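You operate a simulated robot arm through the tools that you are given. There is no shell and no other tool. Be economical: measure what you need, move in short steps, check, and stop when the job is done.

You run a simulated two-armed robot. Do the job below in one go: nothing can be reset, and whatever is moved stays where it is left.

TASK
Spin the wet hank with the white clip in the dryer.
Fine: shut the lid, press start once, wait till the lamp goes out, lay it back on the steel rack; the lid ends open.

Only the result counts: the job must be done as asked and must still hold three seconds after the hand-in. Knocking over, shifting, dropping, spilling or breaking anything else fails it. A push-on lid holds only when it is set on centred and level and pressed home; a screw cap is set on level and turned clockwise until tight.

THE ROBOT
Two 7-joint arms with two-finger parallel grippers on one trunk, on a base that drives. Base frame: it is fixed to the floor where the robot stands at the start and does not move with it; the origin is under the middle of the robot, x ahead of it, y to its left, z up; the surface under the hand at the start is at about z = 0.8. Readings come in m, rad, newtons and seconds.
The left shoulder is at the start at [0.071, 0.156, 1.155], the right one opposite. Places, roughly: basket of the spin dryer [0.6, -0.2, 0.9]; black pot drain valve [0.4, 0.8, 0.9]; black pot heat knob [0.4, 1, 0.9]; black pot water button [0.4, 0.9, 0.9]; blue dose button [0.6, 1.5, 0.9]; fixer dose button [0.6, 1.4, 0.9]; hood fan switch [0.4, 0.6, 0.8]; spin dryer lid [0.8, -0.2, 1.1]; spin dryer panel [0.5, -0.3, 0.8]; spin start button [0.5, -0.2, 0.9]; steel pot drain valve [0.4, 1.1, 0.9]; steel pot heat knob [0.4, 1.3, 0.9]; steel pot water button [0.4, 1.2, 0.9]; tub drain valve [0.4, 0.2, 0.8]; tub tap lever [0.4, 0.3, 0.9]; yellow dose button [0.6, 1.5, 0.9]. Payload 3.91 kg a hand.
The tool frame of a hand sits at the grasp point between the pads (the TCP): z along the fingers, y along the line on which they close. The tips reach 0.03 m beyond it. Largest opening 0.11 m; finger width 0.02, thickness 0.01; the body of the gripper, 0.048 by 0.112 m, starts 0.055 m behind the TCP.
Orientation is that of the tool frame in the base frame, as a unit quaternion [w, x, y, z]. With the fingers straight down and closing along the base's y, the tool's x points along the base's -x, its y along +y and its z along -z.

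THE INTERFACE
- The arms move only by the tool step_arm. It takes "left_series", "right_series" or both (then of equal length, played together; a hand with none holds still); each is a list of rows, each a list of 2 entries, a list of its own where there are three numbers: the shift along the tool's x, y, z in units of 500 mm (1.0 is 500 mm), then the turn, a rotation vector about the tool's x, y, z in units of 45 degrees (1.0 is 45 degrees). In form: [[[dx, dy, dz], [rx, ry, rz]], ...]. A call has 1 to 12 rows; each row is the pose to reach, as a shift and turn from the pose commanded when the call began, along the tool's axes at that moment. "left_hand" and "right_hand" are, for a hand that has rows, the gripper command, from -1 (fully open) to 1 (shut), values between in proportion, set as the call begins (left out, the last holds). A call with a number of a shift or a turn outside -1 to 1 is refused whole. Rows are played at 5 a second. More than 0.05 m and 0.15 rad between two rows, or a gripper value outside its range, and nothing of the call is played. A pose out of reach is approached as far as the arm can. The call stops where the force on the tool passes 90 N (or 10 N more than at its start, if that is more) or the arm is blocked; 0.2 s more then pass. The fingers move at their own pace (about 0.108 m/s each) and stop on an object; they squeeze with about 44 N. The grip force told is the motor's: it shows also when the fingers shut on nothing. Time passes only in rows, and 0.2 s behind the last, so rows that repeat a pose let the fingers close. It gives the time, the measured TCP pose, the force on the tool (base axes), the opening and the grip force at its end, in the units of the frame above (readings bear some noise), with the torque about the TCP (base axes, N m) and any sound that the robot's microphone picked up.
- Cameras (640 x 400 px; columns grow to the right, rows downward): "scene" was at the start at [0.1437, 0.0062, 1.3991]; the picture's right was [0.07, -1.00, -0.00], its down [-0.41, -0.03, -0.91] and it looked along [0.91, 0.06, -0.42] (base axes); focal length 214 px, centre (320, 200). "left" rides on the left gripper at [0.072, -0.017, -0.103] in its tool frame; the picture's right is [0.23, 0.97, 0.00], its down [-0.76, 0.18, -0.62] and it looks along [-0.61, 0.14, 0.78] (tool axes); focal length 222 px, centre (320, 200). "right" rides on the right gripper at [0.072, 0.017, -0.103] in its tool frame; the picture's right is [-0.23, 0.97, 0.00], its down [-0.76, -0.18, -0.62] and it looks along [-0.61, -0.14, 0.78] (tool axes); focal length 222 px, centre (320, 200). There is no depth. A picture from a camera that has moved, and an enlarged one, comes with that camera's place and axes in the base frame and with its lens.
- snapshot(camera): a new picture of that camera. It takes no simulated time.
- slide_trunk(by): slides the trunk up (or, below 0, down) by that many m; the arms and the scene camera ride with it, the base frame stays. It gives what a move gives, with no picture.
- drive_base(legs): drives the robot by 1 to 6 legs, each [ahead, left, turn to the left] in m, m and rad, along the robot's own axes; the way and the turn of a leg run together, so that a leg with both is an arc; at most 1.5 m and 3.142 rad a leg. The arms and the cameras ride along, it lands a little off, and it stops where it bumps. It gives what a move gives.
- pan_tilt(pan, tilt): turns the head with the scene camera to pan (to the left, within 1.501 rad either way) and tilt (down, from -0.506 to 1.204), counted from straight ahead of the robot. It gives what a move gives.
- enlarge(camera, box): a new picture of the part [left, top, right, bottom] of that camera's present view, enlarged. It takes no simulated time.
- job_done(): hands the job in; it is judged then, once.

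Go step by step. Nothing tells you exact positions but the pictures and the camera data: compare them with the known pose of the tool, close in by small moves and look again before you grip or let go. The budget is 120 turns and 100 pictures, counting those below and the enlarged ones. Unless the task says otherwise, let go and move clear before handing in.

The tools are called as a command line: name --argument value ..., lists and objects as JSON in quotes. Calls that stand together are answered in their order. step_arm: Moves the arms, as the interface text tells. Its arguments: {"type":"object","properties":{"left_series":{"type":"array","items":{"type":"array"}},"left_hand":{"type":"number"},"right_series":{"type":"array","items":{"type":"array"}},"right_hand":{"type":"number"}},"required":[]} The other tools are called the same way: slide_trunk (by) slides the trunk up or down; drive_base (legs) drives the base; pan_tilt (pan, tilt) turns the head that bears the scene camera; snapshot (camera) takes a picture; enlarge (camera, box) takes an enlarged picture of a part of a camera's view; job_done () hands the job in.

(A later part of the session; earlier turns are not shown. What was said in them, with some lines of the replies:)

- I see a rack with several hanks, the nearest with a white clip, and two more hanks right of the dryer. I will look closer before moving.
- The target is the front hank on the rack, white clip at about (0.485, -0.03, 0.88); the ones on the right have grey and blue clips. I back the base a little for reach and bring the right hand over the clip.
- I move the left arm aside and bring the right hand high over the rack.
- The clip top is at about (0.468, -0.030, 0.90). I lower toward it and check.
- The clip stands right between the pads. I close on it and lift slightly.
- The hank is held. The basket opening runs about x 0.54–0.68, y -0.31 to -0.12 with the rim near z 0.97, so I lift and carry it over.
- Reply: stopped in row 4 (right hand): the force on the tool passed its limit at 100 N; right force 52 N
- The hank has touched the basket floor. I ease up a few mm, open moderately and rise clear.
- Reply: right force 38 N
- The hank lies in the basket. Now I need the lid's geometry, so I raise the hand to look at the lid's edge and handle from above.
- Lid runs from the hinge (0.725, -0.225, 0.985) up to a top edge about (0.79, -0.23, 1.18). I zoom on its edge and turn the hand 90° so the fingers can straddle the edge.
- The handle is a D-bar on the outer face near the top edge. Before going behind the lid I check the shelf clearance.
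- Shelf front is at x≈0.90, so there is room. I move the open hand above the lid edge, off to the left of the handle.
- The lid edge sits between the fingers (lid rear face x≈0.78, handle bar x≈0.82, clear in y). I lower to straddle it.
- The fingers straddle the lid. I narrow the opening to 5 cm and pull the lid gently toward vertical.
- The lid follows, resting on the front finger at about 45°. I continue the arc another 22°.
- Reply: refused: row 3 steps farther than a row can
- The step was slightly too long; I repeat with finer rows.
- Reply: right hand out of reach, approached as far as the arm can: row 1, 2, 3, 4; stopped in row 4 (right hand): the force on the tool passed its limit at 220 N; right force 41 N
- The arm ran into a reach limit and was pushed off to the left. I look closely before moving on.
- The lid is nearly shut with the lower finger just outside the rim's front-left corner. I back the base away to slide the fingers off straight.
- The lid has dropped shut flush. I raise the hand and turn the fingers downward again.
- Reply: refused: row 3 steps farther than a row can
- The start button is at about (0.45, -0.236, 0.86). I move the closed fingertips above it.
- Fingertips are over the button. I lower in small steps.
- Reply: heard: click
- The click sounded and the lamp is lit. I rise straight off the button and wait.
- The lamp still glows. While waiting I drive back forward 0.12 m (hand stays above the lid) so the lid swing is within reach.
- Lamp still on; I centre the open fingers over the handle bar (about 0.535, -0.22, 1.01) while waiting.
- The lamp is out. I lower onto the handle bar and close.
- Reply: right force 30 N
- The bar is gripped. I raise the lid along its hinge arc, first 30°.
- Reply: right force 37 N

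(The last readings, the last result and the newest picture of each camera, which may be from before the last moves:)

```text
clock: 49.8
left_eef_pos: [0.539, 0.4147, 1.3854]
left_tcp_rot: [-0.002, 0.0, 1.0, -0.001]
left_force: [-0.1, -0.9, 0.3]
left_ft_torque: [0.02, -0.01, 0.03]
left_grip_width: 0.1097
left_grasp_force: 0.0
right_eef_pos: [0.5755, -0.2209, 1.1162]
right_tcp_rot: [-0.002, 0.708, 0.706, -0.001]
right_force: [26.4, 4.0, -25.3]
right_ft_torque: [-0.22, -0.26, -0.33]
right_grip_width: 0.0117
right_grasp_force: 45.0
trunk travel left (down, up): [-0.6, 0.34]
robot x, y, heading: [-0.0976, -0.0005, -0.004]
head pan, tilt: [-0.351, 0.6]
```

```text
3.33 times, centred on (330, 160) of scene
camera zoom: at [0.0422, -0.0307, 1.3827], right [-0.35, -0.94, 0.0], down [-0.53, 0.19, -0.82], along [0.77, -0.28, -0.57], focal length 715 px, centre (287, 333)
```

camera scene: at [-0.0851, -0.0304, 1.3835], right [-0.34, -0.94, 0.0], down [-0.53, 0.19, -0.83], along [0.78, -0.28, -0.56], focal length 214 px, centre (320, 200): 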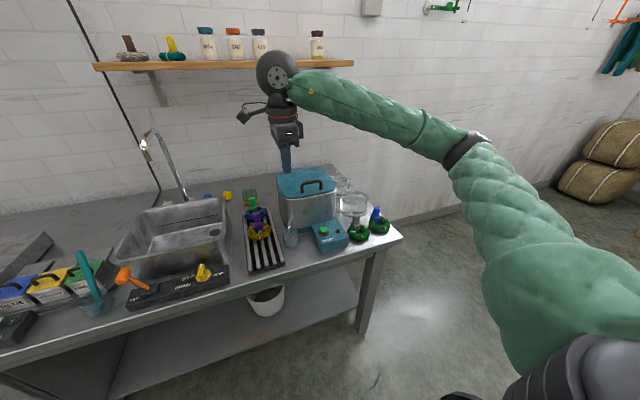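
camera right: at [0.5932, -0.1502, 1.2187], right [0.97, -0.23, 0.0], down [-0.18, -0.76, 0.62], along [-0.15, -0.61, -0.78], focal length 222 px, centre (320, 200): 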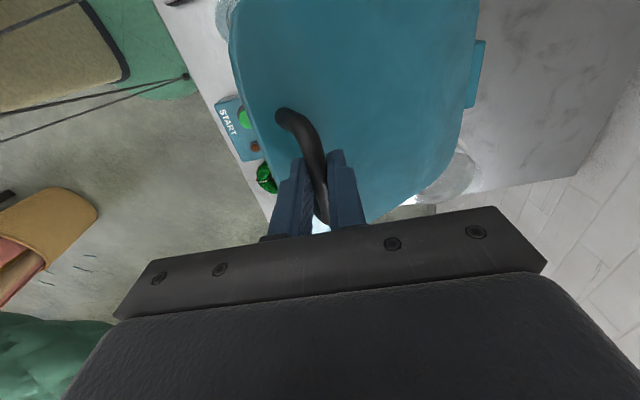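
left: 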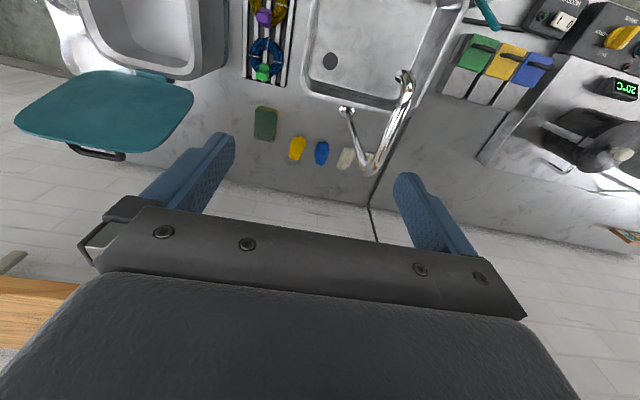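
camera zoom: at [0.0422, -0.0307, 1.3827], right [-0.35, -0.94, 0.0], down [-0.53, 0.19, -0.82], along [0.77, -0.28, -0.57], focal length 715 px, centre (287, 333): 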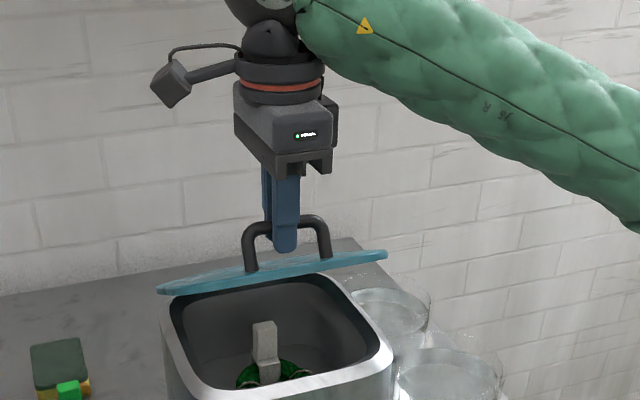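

Works well; slightly smaller radius (0.194 m). I continue the arc.

step_arm --right_series '[[[0, 0.027, -0.022], [0, 0, 0]], [[0, 0.055, -0.043], [0, 0, 0]], [[0, 0.082, -0.064], [0, 0, 0]], [[0, 0.11, -0.083], [0, 0, 0]], [[0, 0.14, -0.098], [0, 0, 0]], [[0, 0.171, -0.112], [0, 0, 0]], [[0, 0.203, -0.122], [0, 0, 0]], [[0, 0.236, -0.131], [0, 0, 0]]]'

snapshot --camera "right"

enlarge --camera "scene" --box '[260, 80, 400, 220]'

```text
clock: 51.6
left_eef_pos: [0.5359, 0.4141, 1.3877]
left_tcp_rot: [-0.001, 0.0, 1.0, 0.0]
left_force: [0.4, -0.1, 0.3]
left_ft_torque: [0.01, 0.0, 0.0]
left_grip_width: 0.11
left_grasp_force: 0.0
right_eef_pos: [0.691, -0.2211, 1.1844]
right_tcp_rot: [0.0, 0.708, 0.707, 0.001]
right_force: [2.5, 5.4, -10.5]
right_ft_torque: [-0.62, -0.1, -0.81]
right_grip_width: 0.0117
right_grasp_force: 44.7
trunk travel left (down, up): [-0.6, 0.34]
robot x, y, heading: [-0.0995, -0.0013, -0.003]
head pan, tilt: [-0.351, 0.6]
```

```text
32 pictures are left
camera right: at [0.7091, -0.1503, 1.2877], right [0.97, -0.23, 0.0], down [-0.18, -0.76, 0.62], along [-0.14, -0.61, -0.78], focal length 222 px, centre (320, 200)
```

right: 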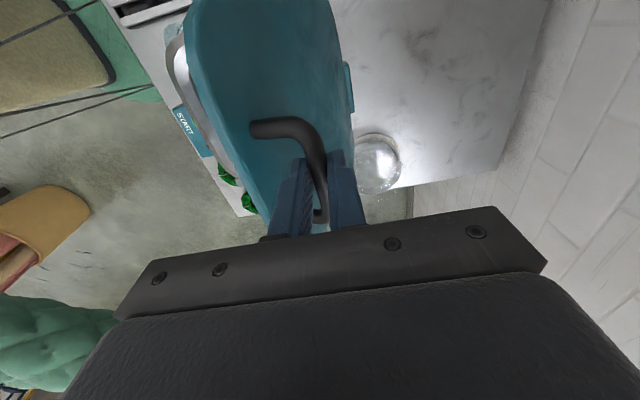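

```text
2.86 times, centred on (330, 150) of scene
camera zoom: at [0.0389, -0.0303, 1.3833], right [-0.35, -0.94, 0.0], down [-0.53, 0.19, -0.82], along [0.77, -0.28, -0.57], focal length 613 px, centre (291, 343)
```

zoom: 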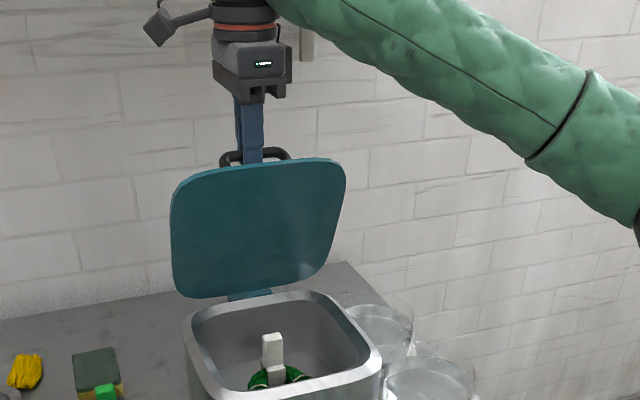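

step_arm --right_series '[[[0, 0.033, -0.004], [0, 0, 0]], [[0, 0.067, -0.007], [0, 0, 0]], [[0, 0.1, -0.005], [0, 0, 0]], [[0, 0.135, -0.002], [0, 0, 0]], [[0, 0.168, 0.006], [0, 0, 0]], [[0, 0.2, 0.014], [0, 0, 0]], [[0, 0.225, 0.024], [0, 0, 0]]]'

snapshot --camera "right"

enlarge --camera "scene" --box '[260, 80, 400, 220]'

```text
clock: 53.2
left_eef_pos: [0.5348, 0.4148, 1.3872]
left_tcp_rot: [-0.001, 0.0, 1.0, -0.002]
left_force: [-0.2, -0.3, 0.5]
left_ft_torque: [0.01, -0.01, -0.02]
left_grip_width: 0.1099
left_grasp_force: 0.1
right_eef_pos: [0.8049, -0.2227, 1.1739]
right_tcp_rot: [0.0, 0.707, 0.707, 0.0]
right_force: [-5.7, 3.2, -15.3]
right_ft_torque: [-0.4, 0.1, -0.86]
right_grip_width: 0.0117
right_grasp_force: 45.1
trunk travel left (down, up): [-0.6, 0.34]
robot x, y, heading: [-0.0963, -0.0014, -0.005]
head pan, tilt: [-0.351, 0.6]
```

```text
30 pictures are left
camera right: at [0.8217, -0.1505, 1.2771], right [0.97, -0.23, 0.0], down [-0.18, -0.76, 0.62], along [-0.14, -0.61, -0.78], focal length 222 px, centre (320, 200)
```

right: 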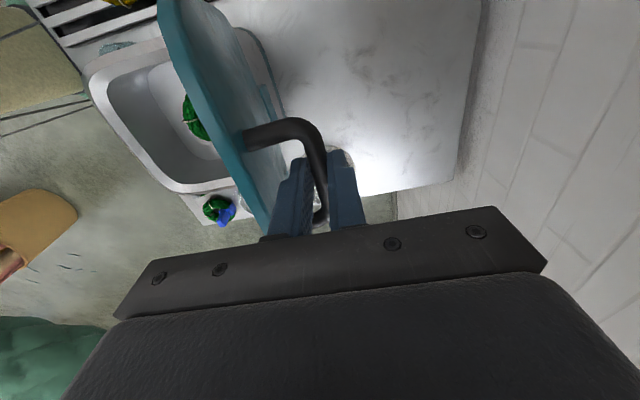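

```text
2.86 times, centred on (330, 150) of scene
camera zoom: at [0.0384, -0.0305, 1.3833], right [-0.35, -0.94, 0.0], down [-0.53, 0.19, -0.82], along [0.77, -0.28, -0.57], focal length 613 px, centre (291, 343)
```

zoom: 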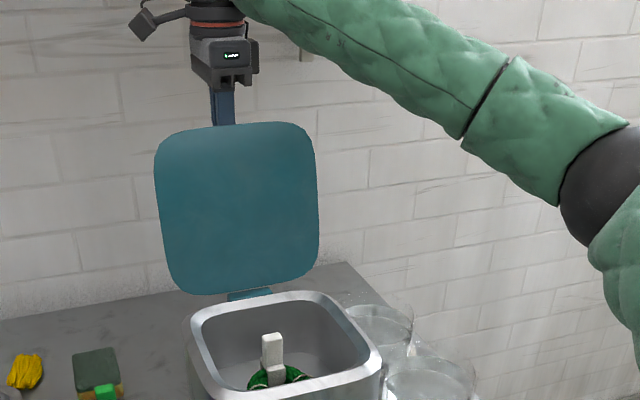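

Almost fully open. I push the last bit, then release slightly and rise.

step_arm --right_series '[[[0, 0.012, 0.006], [0, 0, 0]], [[0, 0.022, 0.014], [0, 0, 0]]]'

step_arm --right_series '[[[0, 0, 0], [0, 0, 0]], [[0, 0, 0], [0, 0, 0]], [[0, 0, -0.04], [0, 0, 0]], [[0, 0, -0.1], [0, 0, 0]], [[0, 0, -0.18], [0, 0, 0]], [[0, 0, -0.25], [0, 0, 0]]]' --right_hand 0.5

snapshot --camera "scene"

snapshot --camera "right"

```text
clock: 53.8
left_eef_pos: [0.5321, 0.4147, 1.3896]
left_tcp_rot: [0.0, 0.0, 1.0, -0.001]
left_force: [0.5, 0.0, -0.1]
left_ft_torque: [0.01, 0.0, -0.02]
left_grip_width: 0.1098
left_grasp_force: 0.1
right_eef_pos: [0.8116, -0.2226, 1.1713]
right_tcp_rot: [0.001, 0.707, 0.707, 0.001]
right_force: [-13.4, 2.1, 3.4]
right_ft_torque: [-0.23, 0.24, -0.89]
right_grip_width: 0.0117
right_grasp_force: 45.0
trunk travel left (down, up): [-0.6, 0.34]
robot x, y, heading: [-0.097, 0.0005, -0.002]
head pan, tilt: [-0.351, 0.6]
```

```text
clock: 55.2
left_eef_pos: [0.5341, 0.414, 1.3879]
left_tcp_rot: [0.0, 0.0, 1.0, -0.001]
left_force: [-0.3, 0.8, -0.3]
left_ft_torque: [-0.01, -0.01, 0.03]
left_grip_width: 0.1099
left_grasp_force: 0.0
right_eef_pos: [0.8118, -0.2227, 1.2938]
right_tcp_rot: [0.001, 0.708, 0.706, 0.001]
right_force: [-0.5, 0.0, -0.4]
right_ft_torque: [-0.01, 0.01, 0.0]
right_grip_width: 0.0274
right_grasp_force: 0.1
trunk travel left (down, up): [-0.6, 0.34]
robot x, y, heading: [-0.0934, -0.0018, 0.004]
head pan, tilt: [-0.351, 0.6]
```

```text
28 pictures are left
camera scene: at [0.0367, -0.0301, 1.3835], right [-0.34, -0.94, 0.0], down [-0.53, 0.19, -0.83], along [0.77, -0.28, -0.56], focal length 214 px, centre (320, 200)
```

scene: 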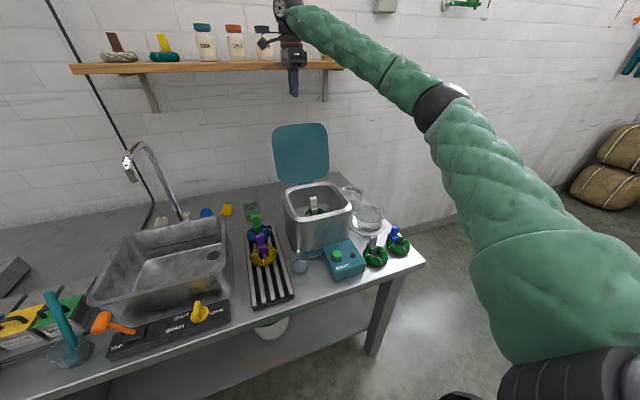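

```text
27 pictures are left
camera right: at [0.8295, -0.1512, 1.3961], right [0.97, -0.23, 0.0], down [-0.18, -0.76, 0.62], along [-0.14, -0.61, -0.78], focal length 222 px, centre (320, 200)
```

right: 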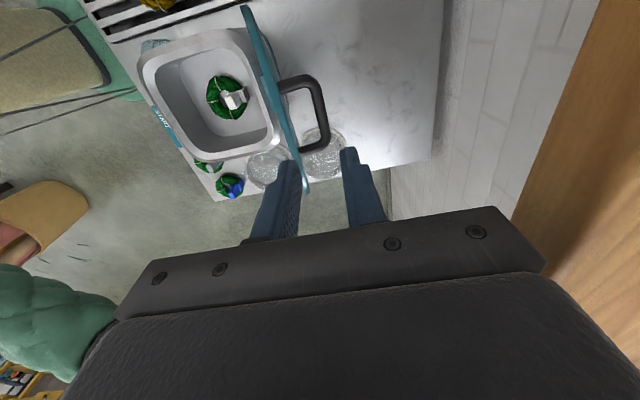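

The lid stands open. I move the hand back over the basket and turn it to the original orientation for the clip.

step_arm --right_series '[[[0, -0.08, 0], [0, 0, 0]], [[0, -0.16, 0], [0, 0, 0]], [[0, -0.24, 0], [0, 0, 0]], [[0, -0.32, 0], [0, 0, 0]], [[0, -0.4, 0], [0, 0, 0]], [[0, -0.42, 0], [0, 0, 0]]]'

step_arm --right_series '[[[0, 0, 0], [0, 0, -0.1667]], [[0, 0, 0], [0, 0, -0.3333]], [[0, 0, 0], [0, 0, -0.5]], [[0, 0, 0], [0, 0, -0.6667]], [[0, 0, 0], [0, 0, -0.8333]], [[0, 0, 0], [0, 0, -1]]]' --right_hand -0.27

step_arm --right_series '[[[0, 0, 0], [0, 0, -0.1667]], [[0, 0, 0], [0, 0, -0.3333]], [[0, 0, 0], [0, 0, -0.5]], [[0, 0, 0], [0, 0, -0.6667]], [[0, 0, 0], [0, 0, -0.8333]], [[0, 0, 0], [0, 0, -1]]]'

snapshot --camera "right"

enlarge --camera "scene" --box '[260, 100, 400, 260]'

```text
clock: 56.6
left_eef_pos: [0.5338, 0.415, 1.3882]
left_tcp_rot: [-0.001, 0.0, 1.0, 0.0]
left_force: [0.3, -0.4, -1.0]
left_ft_torque: [-0.01, -0.03, 0.03]
left_grip_width: 0.1099
left_grasp_force: 0.0
right_eef_pos: [0.6019, -0.2222, 1.2899]
right_tcp_rot: [0.0, 0.708, 0.707, 0.002]
right_force: [0.3, -0.4, -0.4]
right_ft_torque: [-0.02, -0.02, -0.03]
right_grip_width: 0.0275
right_grasp_force: 0.1
trunk travel left (down, up): [-0.6, 0.34]
robot x, y, heading: [-0.0981, 0.0018, -0.001]
head pan, tilt: [-0.351, 0.6]
```

```text
clock: 58.0
left_eef_pos: [0.5334, 0.4141, 1.3888]
left_tcp_rot: [-0.001, 0.0, 1.0, -0.002]
left_force: [-1.0, 0.8, -0.1]
left_ft_torque: [-0.01, 0.01, 0.0]
left_grip_width: 0.11
left_grasp_force: 0.1
right_eef_pos: [0.6032, -0.2216, 1.2912]
right_tcp_rot: [0.0, 0.383, 0.924, 0.0]
right_force: [-0.5, -0.2, 0.0]
right_ft_torque: [0.02, -0.01, 0.03]
right_grip_width: 0.0698
right_grasp_force: 0.0
trunk travel left (down, up): [-0.6, 0.34]
robot x, y, heading: [-0.0966, 0.0027, 0.004]
head pan, tilt: [-0.351, 0.6]
```

```text
clock: 59.4
left_eef_pos: [0.5348, 0.415, 1.3878]
left_tcp_rot: [-0.001, 0.0, 1.0, -0.001]
left_force: [-0.6, -0.7, 0.4]
left_ft_torque: [-0.03, -0.01, 0.01]
left_grip_width: 0.1099
left_grasp_force: 0.2
right_eef_pos: [0.6027, -0.2219, 1.2914]
right_tcp_rot: [0.001, 0.0, 1.0, 0.001]
right_force: [0.1, -0.6, 0.3]
right_ft_torque: [0.03, 0.0, 0.02]
right_grip_width: 0.0697
right_grasp_force: 0.0
trunk travel left (down, up): [-0.6, 0.34]
robot x, y, heading: [-0.0991, 0.0004, 0.001]
head pan, tilt: [-0.351, 0.6]
```

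```text
26 pictures are left
camera right: at [0.5314, -0.2065, 1.3941], right [0.23, 0.97, 0.0], down [0.76, -0.18, 0.62], along [0.61, -0.14, -0.78], focal length 222 px, centre (320, 200)
```

right: 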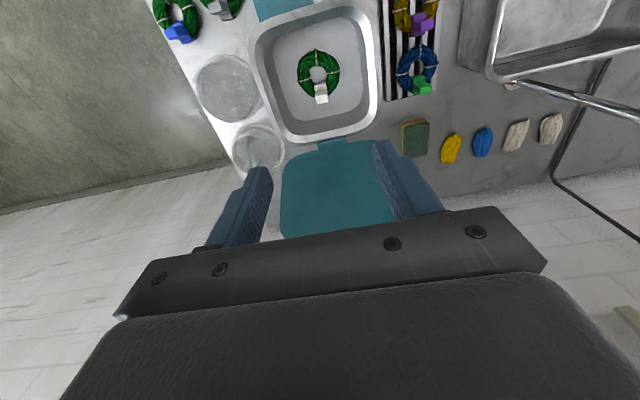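

```text
2.50 times, centred on (330, 180) of scene
camera zoom: at [0.0377, -0.0307, 1.3834], right [-0.34, -0.94, 0.0], down [-0.53, 0.19, -0.82], along [0.77, -0.28, -0.57], focal length 536 px, centre (295, 250)
```

zoom: 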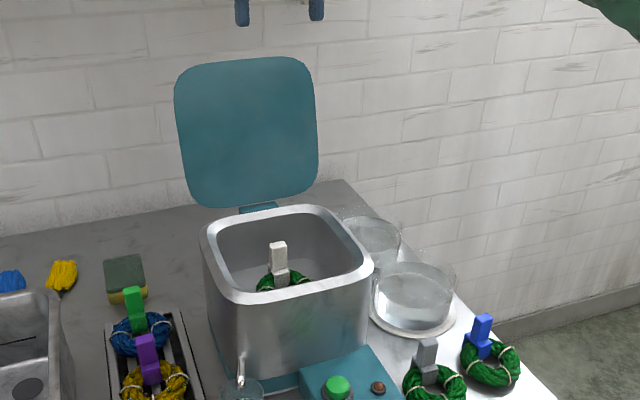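

The spun hank sits at (0.635, -0.225), unturned. I lower over it.

step_arm --right_series '[[[-0.03, -0.006, 0.06], [0, 0, 0]], [[-0.064, -0.006, 0.14], [0, 0, 0]], [[-0.064, -0.006, 0.22], [0, 0, 0]], [[-0.064, -0.006, 0.3], [0, 0, 0]], [[-0.064, -0.006, 0.39], [0, 0, 0]], [[-0.064, -0.006, 0.48], [0, 0, 0]], [[-0.064, -0.006, 0.56], [0, 0, 0]]]'

snapshot --camera "right"

```text
clock: 61.0
left_eef_pos: [0.5352, 0.4145, 1.388]
left_tcp_rot: [-0.001, 0.0, 1.0, -0.002]
left_force: [0.3, 0.8, -0.3]
left_ft_torque: [-0.01, 0.03, 0.0]
left_grip_width: 0.11
left_grasp_force: 0.0
right_eef_pos: [0.6357, -0.2259, 1.012]
right_tcp_rot: [0.001, 0.001, 1.0, 0.001]
right_force: [0.1, -0.6, 0.1]
right_ft_torque: [0.03, 0.03, 0.02]
right_grip_width: 0.0698
right_grasp_force: 0.1
trunk travel left (down, up): [-0.6, 0.34]
robot x, y, heading: [-0.0948, 0.0005, -0.001]
head pan, tilt: [-0.351, 0.6]
```

```text
24 pictures are left
camera right: at [0.5635, -0.2095, 1.1134], right [0.23, 0.97, 0.0], down [0.76, -0.18, 0.62], along [0.61, -0.14, -0.78], focal length 222 px, centre (320, 200)
```

right: 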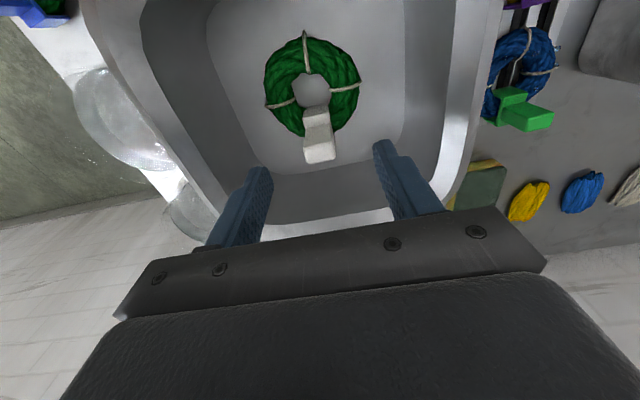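

step_arm --right_series '[[[-0.004, 0, 0.06], [0, 0, 0]], [[-0.004, 0, 0.11], [0, 0, 0]], [[-0.004, 0, 0.142], [0, 0, 0]]]'

snapshot --camera "right"

```text
clock: 61.8
left_eef_pos: [0.534, 0.4144, 1.3893]
left_tcp_rot: [0.0, 0.0, 1.0, -0.001]
left_force: [-0.4, 0.8, -1.0]
left_ft_torque: [0.0, 0.01, 0.0]
left_grip_width: 0.1101
left_grasp_force: 0.0
right_eef_pos: [0.638, -0.2263, 0.9417]
right_tcp_rot: [0.001, 0.0, 1.0, 0.001]
right_force: [0.7, 0.4, 8.7]
right_ft_torque: [-0.13, 0.01, 0.02]
right_grip_width: 0.0698
right_grasp_force: 0.1
trunk travel left (down, up): [-0.6, 0.34]
robot x, y, heading: [-0.0995, 0.0008, -0.004]
head pan, tilt: [-0.351, 0.6]
```

```text
23 pictures are left
camera right: at [0.566, -0.21, 1.0445], right [0.23, 0.97, 0.0], down [0.76, -0.18, 0.63], along [0.61, -0.14, -0.78], focal length 222 px, centre (320, 200)
```

right: 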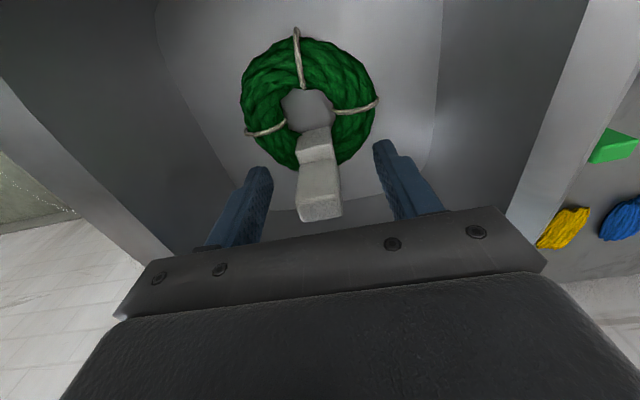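

Aligned as in the first grasp; I ease up 2 mm, close, and lift.

step_arm --right_series '[[[0, 0, -0.006], [0, 0, 0]], [[0, 0, -0.006], [0, 0, 0]], [[0, 0, -0.006], [0, 0, 0]], [[0, 0, -0.006], [0, 0, 0]]]' --right_hand 1

step_arm --right_series '[[[0, 0, -0.05], [0, 0, 0]], [[0, 0, -0.12], [0, 0, 0]], [[0, 0, -0.2], [0, 0, 0]], [[0, 0, -0.28], [0, 0, 0]], [[0, 0, -0.36], [0, 0, 0]]]'

snapshot --camera "right"

```text
clock: 62.8
left_eef_pos: [0.5346, 0.4146, 1.3871]
left_tcp_rot: [0.0, 0.0, 1.0, -0.001]
left_force: [0.6, 1.0, -0.2]
left_ft_torque: [-0.04, -0.01, 0.0]
left_grip_width: 0.1099
left_grasp_force: 0.1
right_eef_pos: [0.6383, -0.2257, 0.9435]
right_tcp_rot: [0.001, 0.001, 1.0, 0.001]
right_force: [-0.4, 0.5, -1.2]
right_ft_torque: [0.0, -0.03, 0.01]
right_grip_width: 0.0229
right_grasp_force: 44.1
trunk travel left (down, up): [-0.6, 0.34]
robot x, y, heading: [-0.0925, -0.0007, 0.001]
head pan, tilt: [-0.351, 0.6]
```

```text
clock: 64.0
left_eef_pos: [0.5342, 0.4137, 1.3879]
left_tcp_rot: [-0.001, 0.0, 1.0, -0.001]
left_force: [0.2, 0.3, 0.0]
left_ft_torque: [-0.01, 0.01, -0.01]
left_grip_width: 0.11
left_grasp_force: 0.0
right_eef_pos: [0.6369, -0.2252, 1.1256]
right_tcp_rot: [0.001, 0.001, 1.0, 0.0]
right_force: [0.2, 0.3, 0.2]
right_ft_torque: [0.0, -0.02, 0.05]
right_grip_width: 0.0226
right_grasp_force: 43.7
trunk travel left (down, up): [-0.6, 0.34]
robot x, y, heading: [-0.0935, 0.0007, -0.005]
head pan, tilt: [-0.351, 0.6]
```

```text
22 pictures are left
camera right: at [0.5646, -0.2094, 1.2292], right [0.23, 0.97, 0.0], down [0.76, -0.18, 0.62], along [0.61, -0.14, -0.78], focal length 222 px, centre (320, 200)
```

right: 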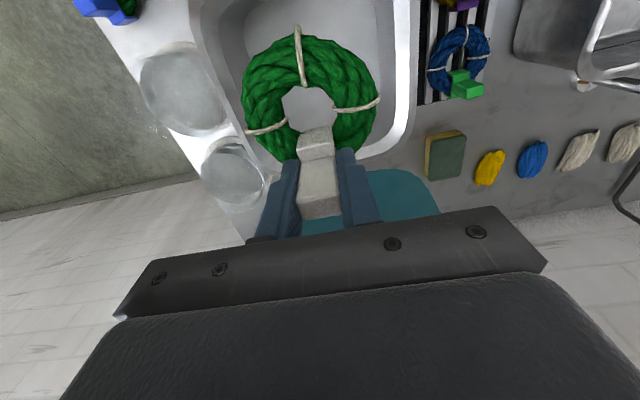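

The dry hank is held. I carry it back above its place on the rack.

step_arm --right_series '[[[0.056, 0.065, 0], [0, 0, 0]], [[0.111, 0.13, 0], [0, 0, 0]], [[0.167, 0.194, 0], [0, 0, 0]], [[0.222, 0.259, 0], [0, 0, 0]], [[0.278, 0.323, 0], [0, 0, 0]], [[0.334, 0.388, 0], [0, 0, 0]]]'

step_arm --right_series '[[[0, 0, 0.08], [0, 0, 0]], [[0, 0, 0.16], [0, 0, 0]], [[0, 0, 0.24], [0, 0, 0]], [[0, 0, 0.32], [0, 0, 0]], [[0, 0, 0.4], [0, 0, 0]]]'

snapshot --camera "right"

enlarge --camera "scene" --box '[210, 180, 350, 320]'

```text
clock: 65.4
left_eef_pos: [0.535, 0.4152, 1.3882]
left_tcp_rot: [-0.001, 0.0, 1.0, 0.0]
left_force: [0.2, -0.1, -0.7]
left_ft_torque: [0.03, -0.01, 0.0]
left_grip_width: 0.1097
left_grasp_force: 0.3
right_eef_pos: [0.4685, -0.0306, 1.1225]
right_tcp_rot: [0.0, 0.001, 1.0, 0.0]
right_force: [0.0, 0.3, 0.0]
right_ft_torque: [-0.02, 0.0, 0.0]
right_grip_width: 0.023
right_grasp_force: 44.0
trunk travel left (down, up): [-0.6, 0.34]
robot x, y, heading: [-0.0923, 0.0009, -0.001]
head pan, tilt: [-0.351, 0.6]
```

```text
clock: 66.6
left_eef_pos: [0.5351, 0.415, 1.3873]
left_tcp_rot: [0.0, 0.001, 1.0, -0.001]
left_force: [0.7, -0.4, -0.8]
left_ft_torque: [-0.01, 0.03, 0.03]
left_grip_width: 0.1099
left_grasp_force: 0.2
right_eef_pos: [0.4714, -0.0326, 0.9221]
right_tcp_rot: [0.0, 0.001, 1.0, 0.001]
right_force: [-0.4, 0.1, 0.0]
right_ft_torque: [-0.02, -0.03, 0.0]
right_grip_width: 0.0231
right_grasp_force: 43.8
trunk travel left (down, up): [-0.6, 0.34]
robot x, y, heading: [-0.0956, 0.0013, 0.0]
head pan, tilt: [-0.351, 0.6]
```

```text
21 pictures are left
camera right: at [0.3991, -0.0164, 1.0246], right [0.23, 0.97, 0.0], down [0.76, -0.18, 0.62], along [0.61, -0.14, -0.78], focal length 222 px, centre (320, 200)
```

right: 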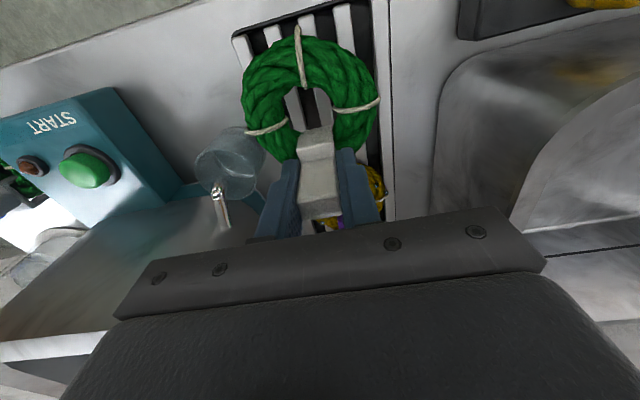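

```text
2.86 times, centred on (280, 250) of scene
camera zoom: at [0.0381, -0.0309, 1.3835], right [-0.34, -0.94, 0.0], down [-0.53, 0.2, -0.82], along [0.77, -0.28, -0.57], focal length 613 px, centre (434, 57)
```

zoom: 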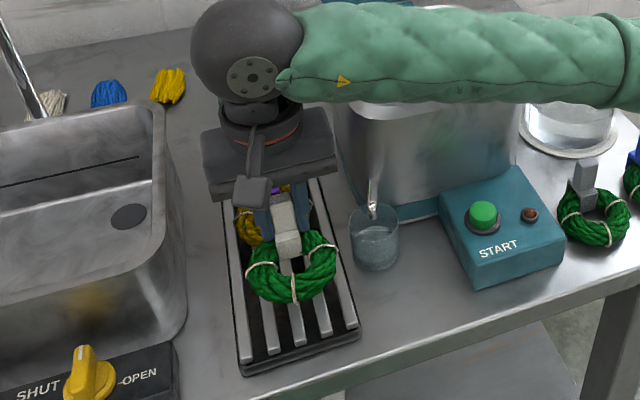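

Directly over its place on the rack. I lower gently.

step_arm --right_series '[[[0, 0, 0.02], [0, 0, 0]], [[0, 0, 0.036], [0, 0, 0]], [[0, 0, 0.048], [0, 0, 0]], [[0, 0, 0.056], [0, 0, 0]]]'

enlarge --camera "scene" --box '[230, 200, 310, 290]'

```text
clock: 67.6
left_eef_pos: [0.5347, 0.4151, 1.3882]
left_tcp_rot: [-0.001, 0.0, 1.0, -0.001]
left_force: [0.7, 1.1, -0.1]
left_ft_torque: [-0.02, -0.05, 0.02]
left_grip_width: 0.1098
left_grasp_force: 0.1
right_eef_pos: [0.4703, -0.0304, 0.8951]
right_tcp_rot: [0.001, 0.0, 1.0, -0.001]
right_force: [0.1, 0.3, -0.2]
right_ft_torque: [0.0, 0.0, 0.01]
right_grip_width: 0.0227
right_grasp_force: 44.2
trunk travel left (down, up): [-0.6, 0.34]
robot x, y, heading: [-0.0959, 0.0042, 0.001]
head pan, tilt: [-0.351, 0.6]
```

```text
4.44 times, centred on (270, 245) of scene
camera zoom: at [0.0378, -0.0306, 1.3834], right [-0.34, -0.94, 0.0], down [-0.53, 0.19, -0.82], along [0.77, -0.28, -0.57], focal length 953 px, centre (542, 0)
```

zoom: 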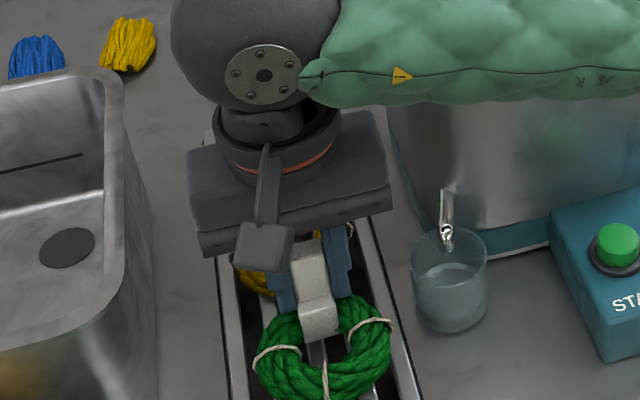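

step_arm --right_series '[[[0, 0, 0.005], [0, 0, 0]], [[0, 0, 0.009], [0, 0, 0]], [[0, 0, 0.012], [0, 0, 0]]]'

```text
clock: 68.4
left_eef_pos: [0.5349, 0.4143, 1.3875]
left_tcp_rot: [-0.002, 0.001, 1.0, -0.001]
left_force: [-0.6, 0.0, 0.1]
left_ft_torque: [-0.02, 0.03, 0.01]
left_grip_width: 0.1099
left_grasp_force: 0.0
right_eef_pos: [0.4708, -0.0308, 0.889]
right_tcp_rot: [0.001, 0.0, 1.0, 0.001]
right_force: [0.1, 0.2, -1.0]
right_ft_torque: [0.02, -0.02, -0.01]
right_grip_width: 0.0229
right_grasp_force: 44.7
trunk travel left (down, up): [-0.6, 0.34]
robot x, y, heading: [-0.0975, 0.0013, -0.001]
head pan, tilt: [-0.351, 0.6]
```

No contact yet; I go down a few mm more.

step_arm --right_series '[[[0, 0, 0.003], [0, 0, 0]], [[0, 0, 0.006], [0, 0, 0]], [[0, 0, 0.009], [0, 0, 0]]]'

snapshot --camera "right"

```text
clock: 69.2
left_eef_pos: [0.5351, 0.4144, 1.388]
left_tcp_rot: [-0.001, 0.0, 1.0, 0.0]
left_force: [-0.3, -0.2, -0.7]
left_ft_torque: [-0.02, -0.01, 0.0]
left_grip_width: 0.1099
left_grasp_force: 0.0
right_eef_pos: [0.4726, -0.0302, 0.8844]
right_tcp_rot: [0.001, 0.001, 1.0, 0.0]
right_force: [0.2, -0.1, 0.7]
right_ft_torque: [-0.01, -0.01, -0.01]
right_grip_width: 0.0228
right_grasp_force: 43.5
trunk travel left (down, up): [-0.6, 0.34]
robot x, y, heading: [-0.0981, -0.0009, -0.006]
head pan, tilt: [-0.351, 0.6]
```

```text
18 pictures are left
camera right: at [0.4, -0.0141, 0.9876], right [0.23, 0.97, 0.0], down [0.76, -0.18, 0.62], along [0.61, -0.14, -0.78], focal length 222 px, centre (320, 200)
```

right: 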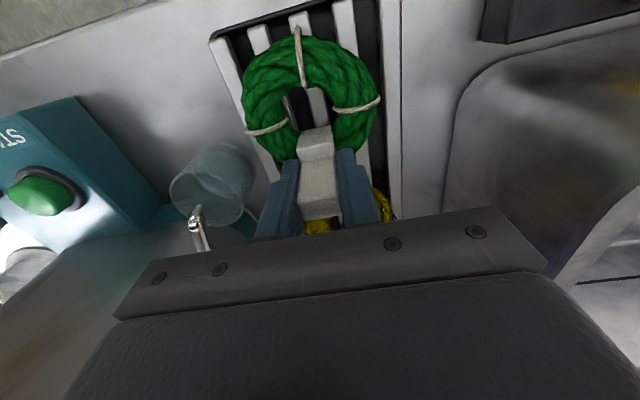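

step_arm --right_series '[[[0.003, 0, 0.004], [0, 0, 0]], [[0.003, 0, 0.008], [0, 0, 0]]]'

step_arm --right_series '[[[0, 0, 0.003], [0, 0, 0]], [[0, 0, 0.006], [0, 0, 0]]]'

```text
clock: 69.8
left_eef_pos: [0.5344, 0.415, 1.3901]
left_tcp_rot: [0.0, 0.0, 1.0, 0.0]
left_force: [0.7, 0.1, -1.1]
left_ft_torque: [0.0, 0.03, 0.0]
left_grip_width: 0.1098
left_grasp_force: 0.0
right_eef_pos: [0.4698, -0.0307, 0.8826]
right_tcp_rot: [0.001, 0.001, 1.0, 0.001]
right_force: [3.7, -3.1, 18.5]
right_ft_torque: [-0.08, 0.67, 0.05]
right_grip_width: 0.0229
right_grasp_force: 43.6
trunk travel left (down, up): [-0.6, 0.34]
robot x, y, heading: [-0.0972, 0.0011, -0.001]
head pan, tilt: [-0.351, 0.6]
```

```text
clock: 70.4
left_eef_pos: [0.5323, 0.4146, 1.3896]
left_tcp_rot: [0.001, 0.0, 1.0, -0.001]
left_force: [-0.6, -0.7, 0.8]
left_ft_torque: [0.04, -0.01, -0.01]
left_grip_width: 0.1097
left_grasp_force: 0.0
right_eef_pos: [0.4697, -0.0288, 0.8819]
right_tcp_rot: [0.003, 0.002, 1.0, 0.002]
right_force: [11.5, -4.5, 59.1]
right_ft_torque: [-0.23, 0.54, 0.05]
right_grip_width: 0.0229
right_grasp_force: 44.0
trunk travel left (down, up): [-0.6, 0.34]
robot x, y, heading: [-0.0957, -0.0002, -0.001]
head pan, tilt: [-0.351, 0.6]
```

The hank rests on the rack. I take off the pressure, open the fingers and rise straight up.

step_arm --right_series '[[[0, 0, -0.004], [0, 0, 0]], [[0, 0, -0.007], [0, 0, 0]], [[0, 0, -0.007], [0, 0, 0]]]'

step_arm --right_series '[[[0, 0, 0], [0, 0, 0]], [[0, 0, 0], [0, 0, 0]], [[0, 0, 0], [0, 0, 0]], [[0, 0, -0.05], [0, 0, 0]], [[0, 0, -0.12], [0, 0, 0]], [[0, 0, -0.2], [0, 0, 0]], [[0, 0, -0.28], [0, 0, 0]], [[0, 0, -0.36], [0, 0, 0]], [[0, 0, -0.44], [0, 0, 0]]]' --right_hand -0.2

snapshot --camera "right"

enlarge --camera "scene" --box '[220, 100, 400, 290]'

```text
clock: 71.2
left_eef_pos: [0.5336, 0.4149, 1.3884]
left_tcp_rot: [0.0, 0.0, 1.0, -0.001]
left_force: [-0.4, -0.3, 0.6]
left_ft_torque: [-0.01, 0.0, -0.01]
left_grip_width: 0.11
left_grasp_force: 0.1
right_eef_pos: [0.4693, -0.0289, 0.8816]
right_tcp_rot: [0.002, 0.001, 1.0, 0.001]
right_force: [17.9, 0.0, 43.8]
right_ft_torque: [0.0, -0.82, -0.07]
right_grip_width: 0.023
right_grasp_force: 43.7
trunk travel left (down, up): [-0.6, 0.34]
robot x, y, heading: [-0.0946, 0.0022, -0.004]
head pan, tilt: [-0.351, 0.6]
```

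```text
clock: 73.2
left_eef_pos: [0.5331, 0.4154, 1.3881]
left_tcp_rot: [0.0, 0.001, 1.0, 0.0]
left_force: [0.9, 0.5, 0.3]
left_ft_torque: [-0.01, -0.01, -0.02]
left_grip_width: 0.1101
left_grasp_force: 0.1
right_eef_pos: [0.4672, -0.0287, 1.101]
right_tcp_rot: [0.001, 0.002, 1.0, 0.0]
right_force: [0.1, -0.2, -1.3]
right_ft_torque: [0.04, 0.0, 0.01]
right_grip_width: 0.0658
right_grasp_force: 0.3
trunk travel left (down, up): [-0.6, 0.34]
robot x, y, heading: [-0.0985, -0.0004, 0.001]
head pan, tilt: [-0.351, 0.6]
```

```text
17 pictures are left
camera right: at [0.3961, -0.0125, 1.2036], right [0.23, 0.97, 0.0], down [0.76, -0.18, 0.62], along [0.61, -0.14, -0.78], focal length 222 px, centre (320, 200)
```

right: 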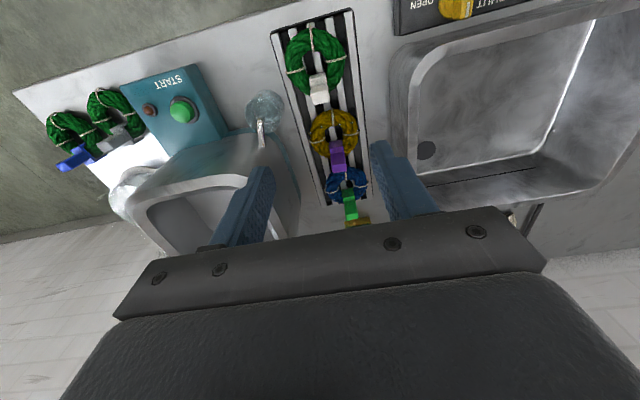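

```text
2.11 times, centred on (310, 195) of scene
camera zoom: at [0.0372, -0.03, 1.3834], right [-0.35, -0.94, 0.0], down [-0.53, 0.19, -0.83], along [0.77, -0.29, -0.56], focal length 452 px, centre (341, 210)
```

zoom: 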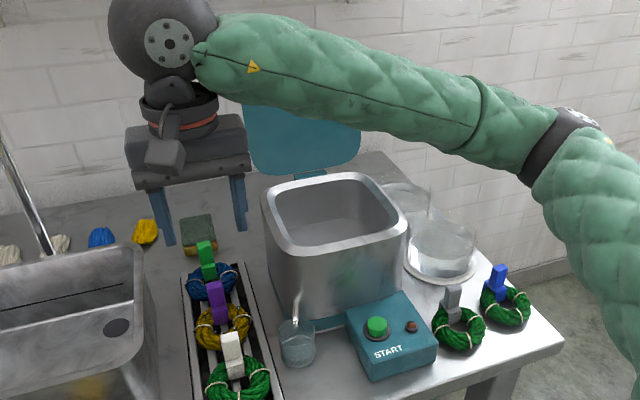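

The hank lies on the steel rack, the lid is open, the lamp is out and the hand is clear, so I hand in.

job_done

```text
The job is handed in.
```

The hank with the white clip has been spun and is back on the steel rack. I pressed start once with the lid shut and waited until the lamp went out. The lid is standing open and both hands are clear.

While I was closing the lid, the right arm hit a reach limit and pushed against the dryer at about 220 N. The pictures after that show nothing moved.
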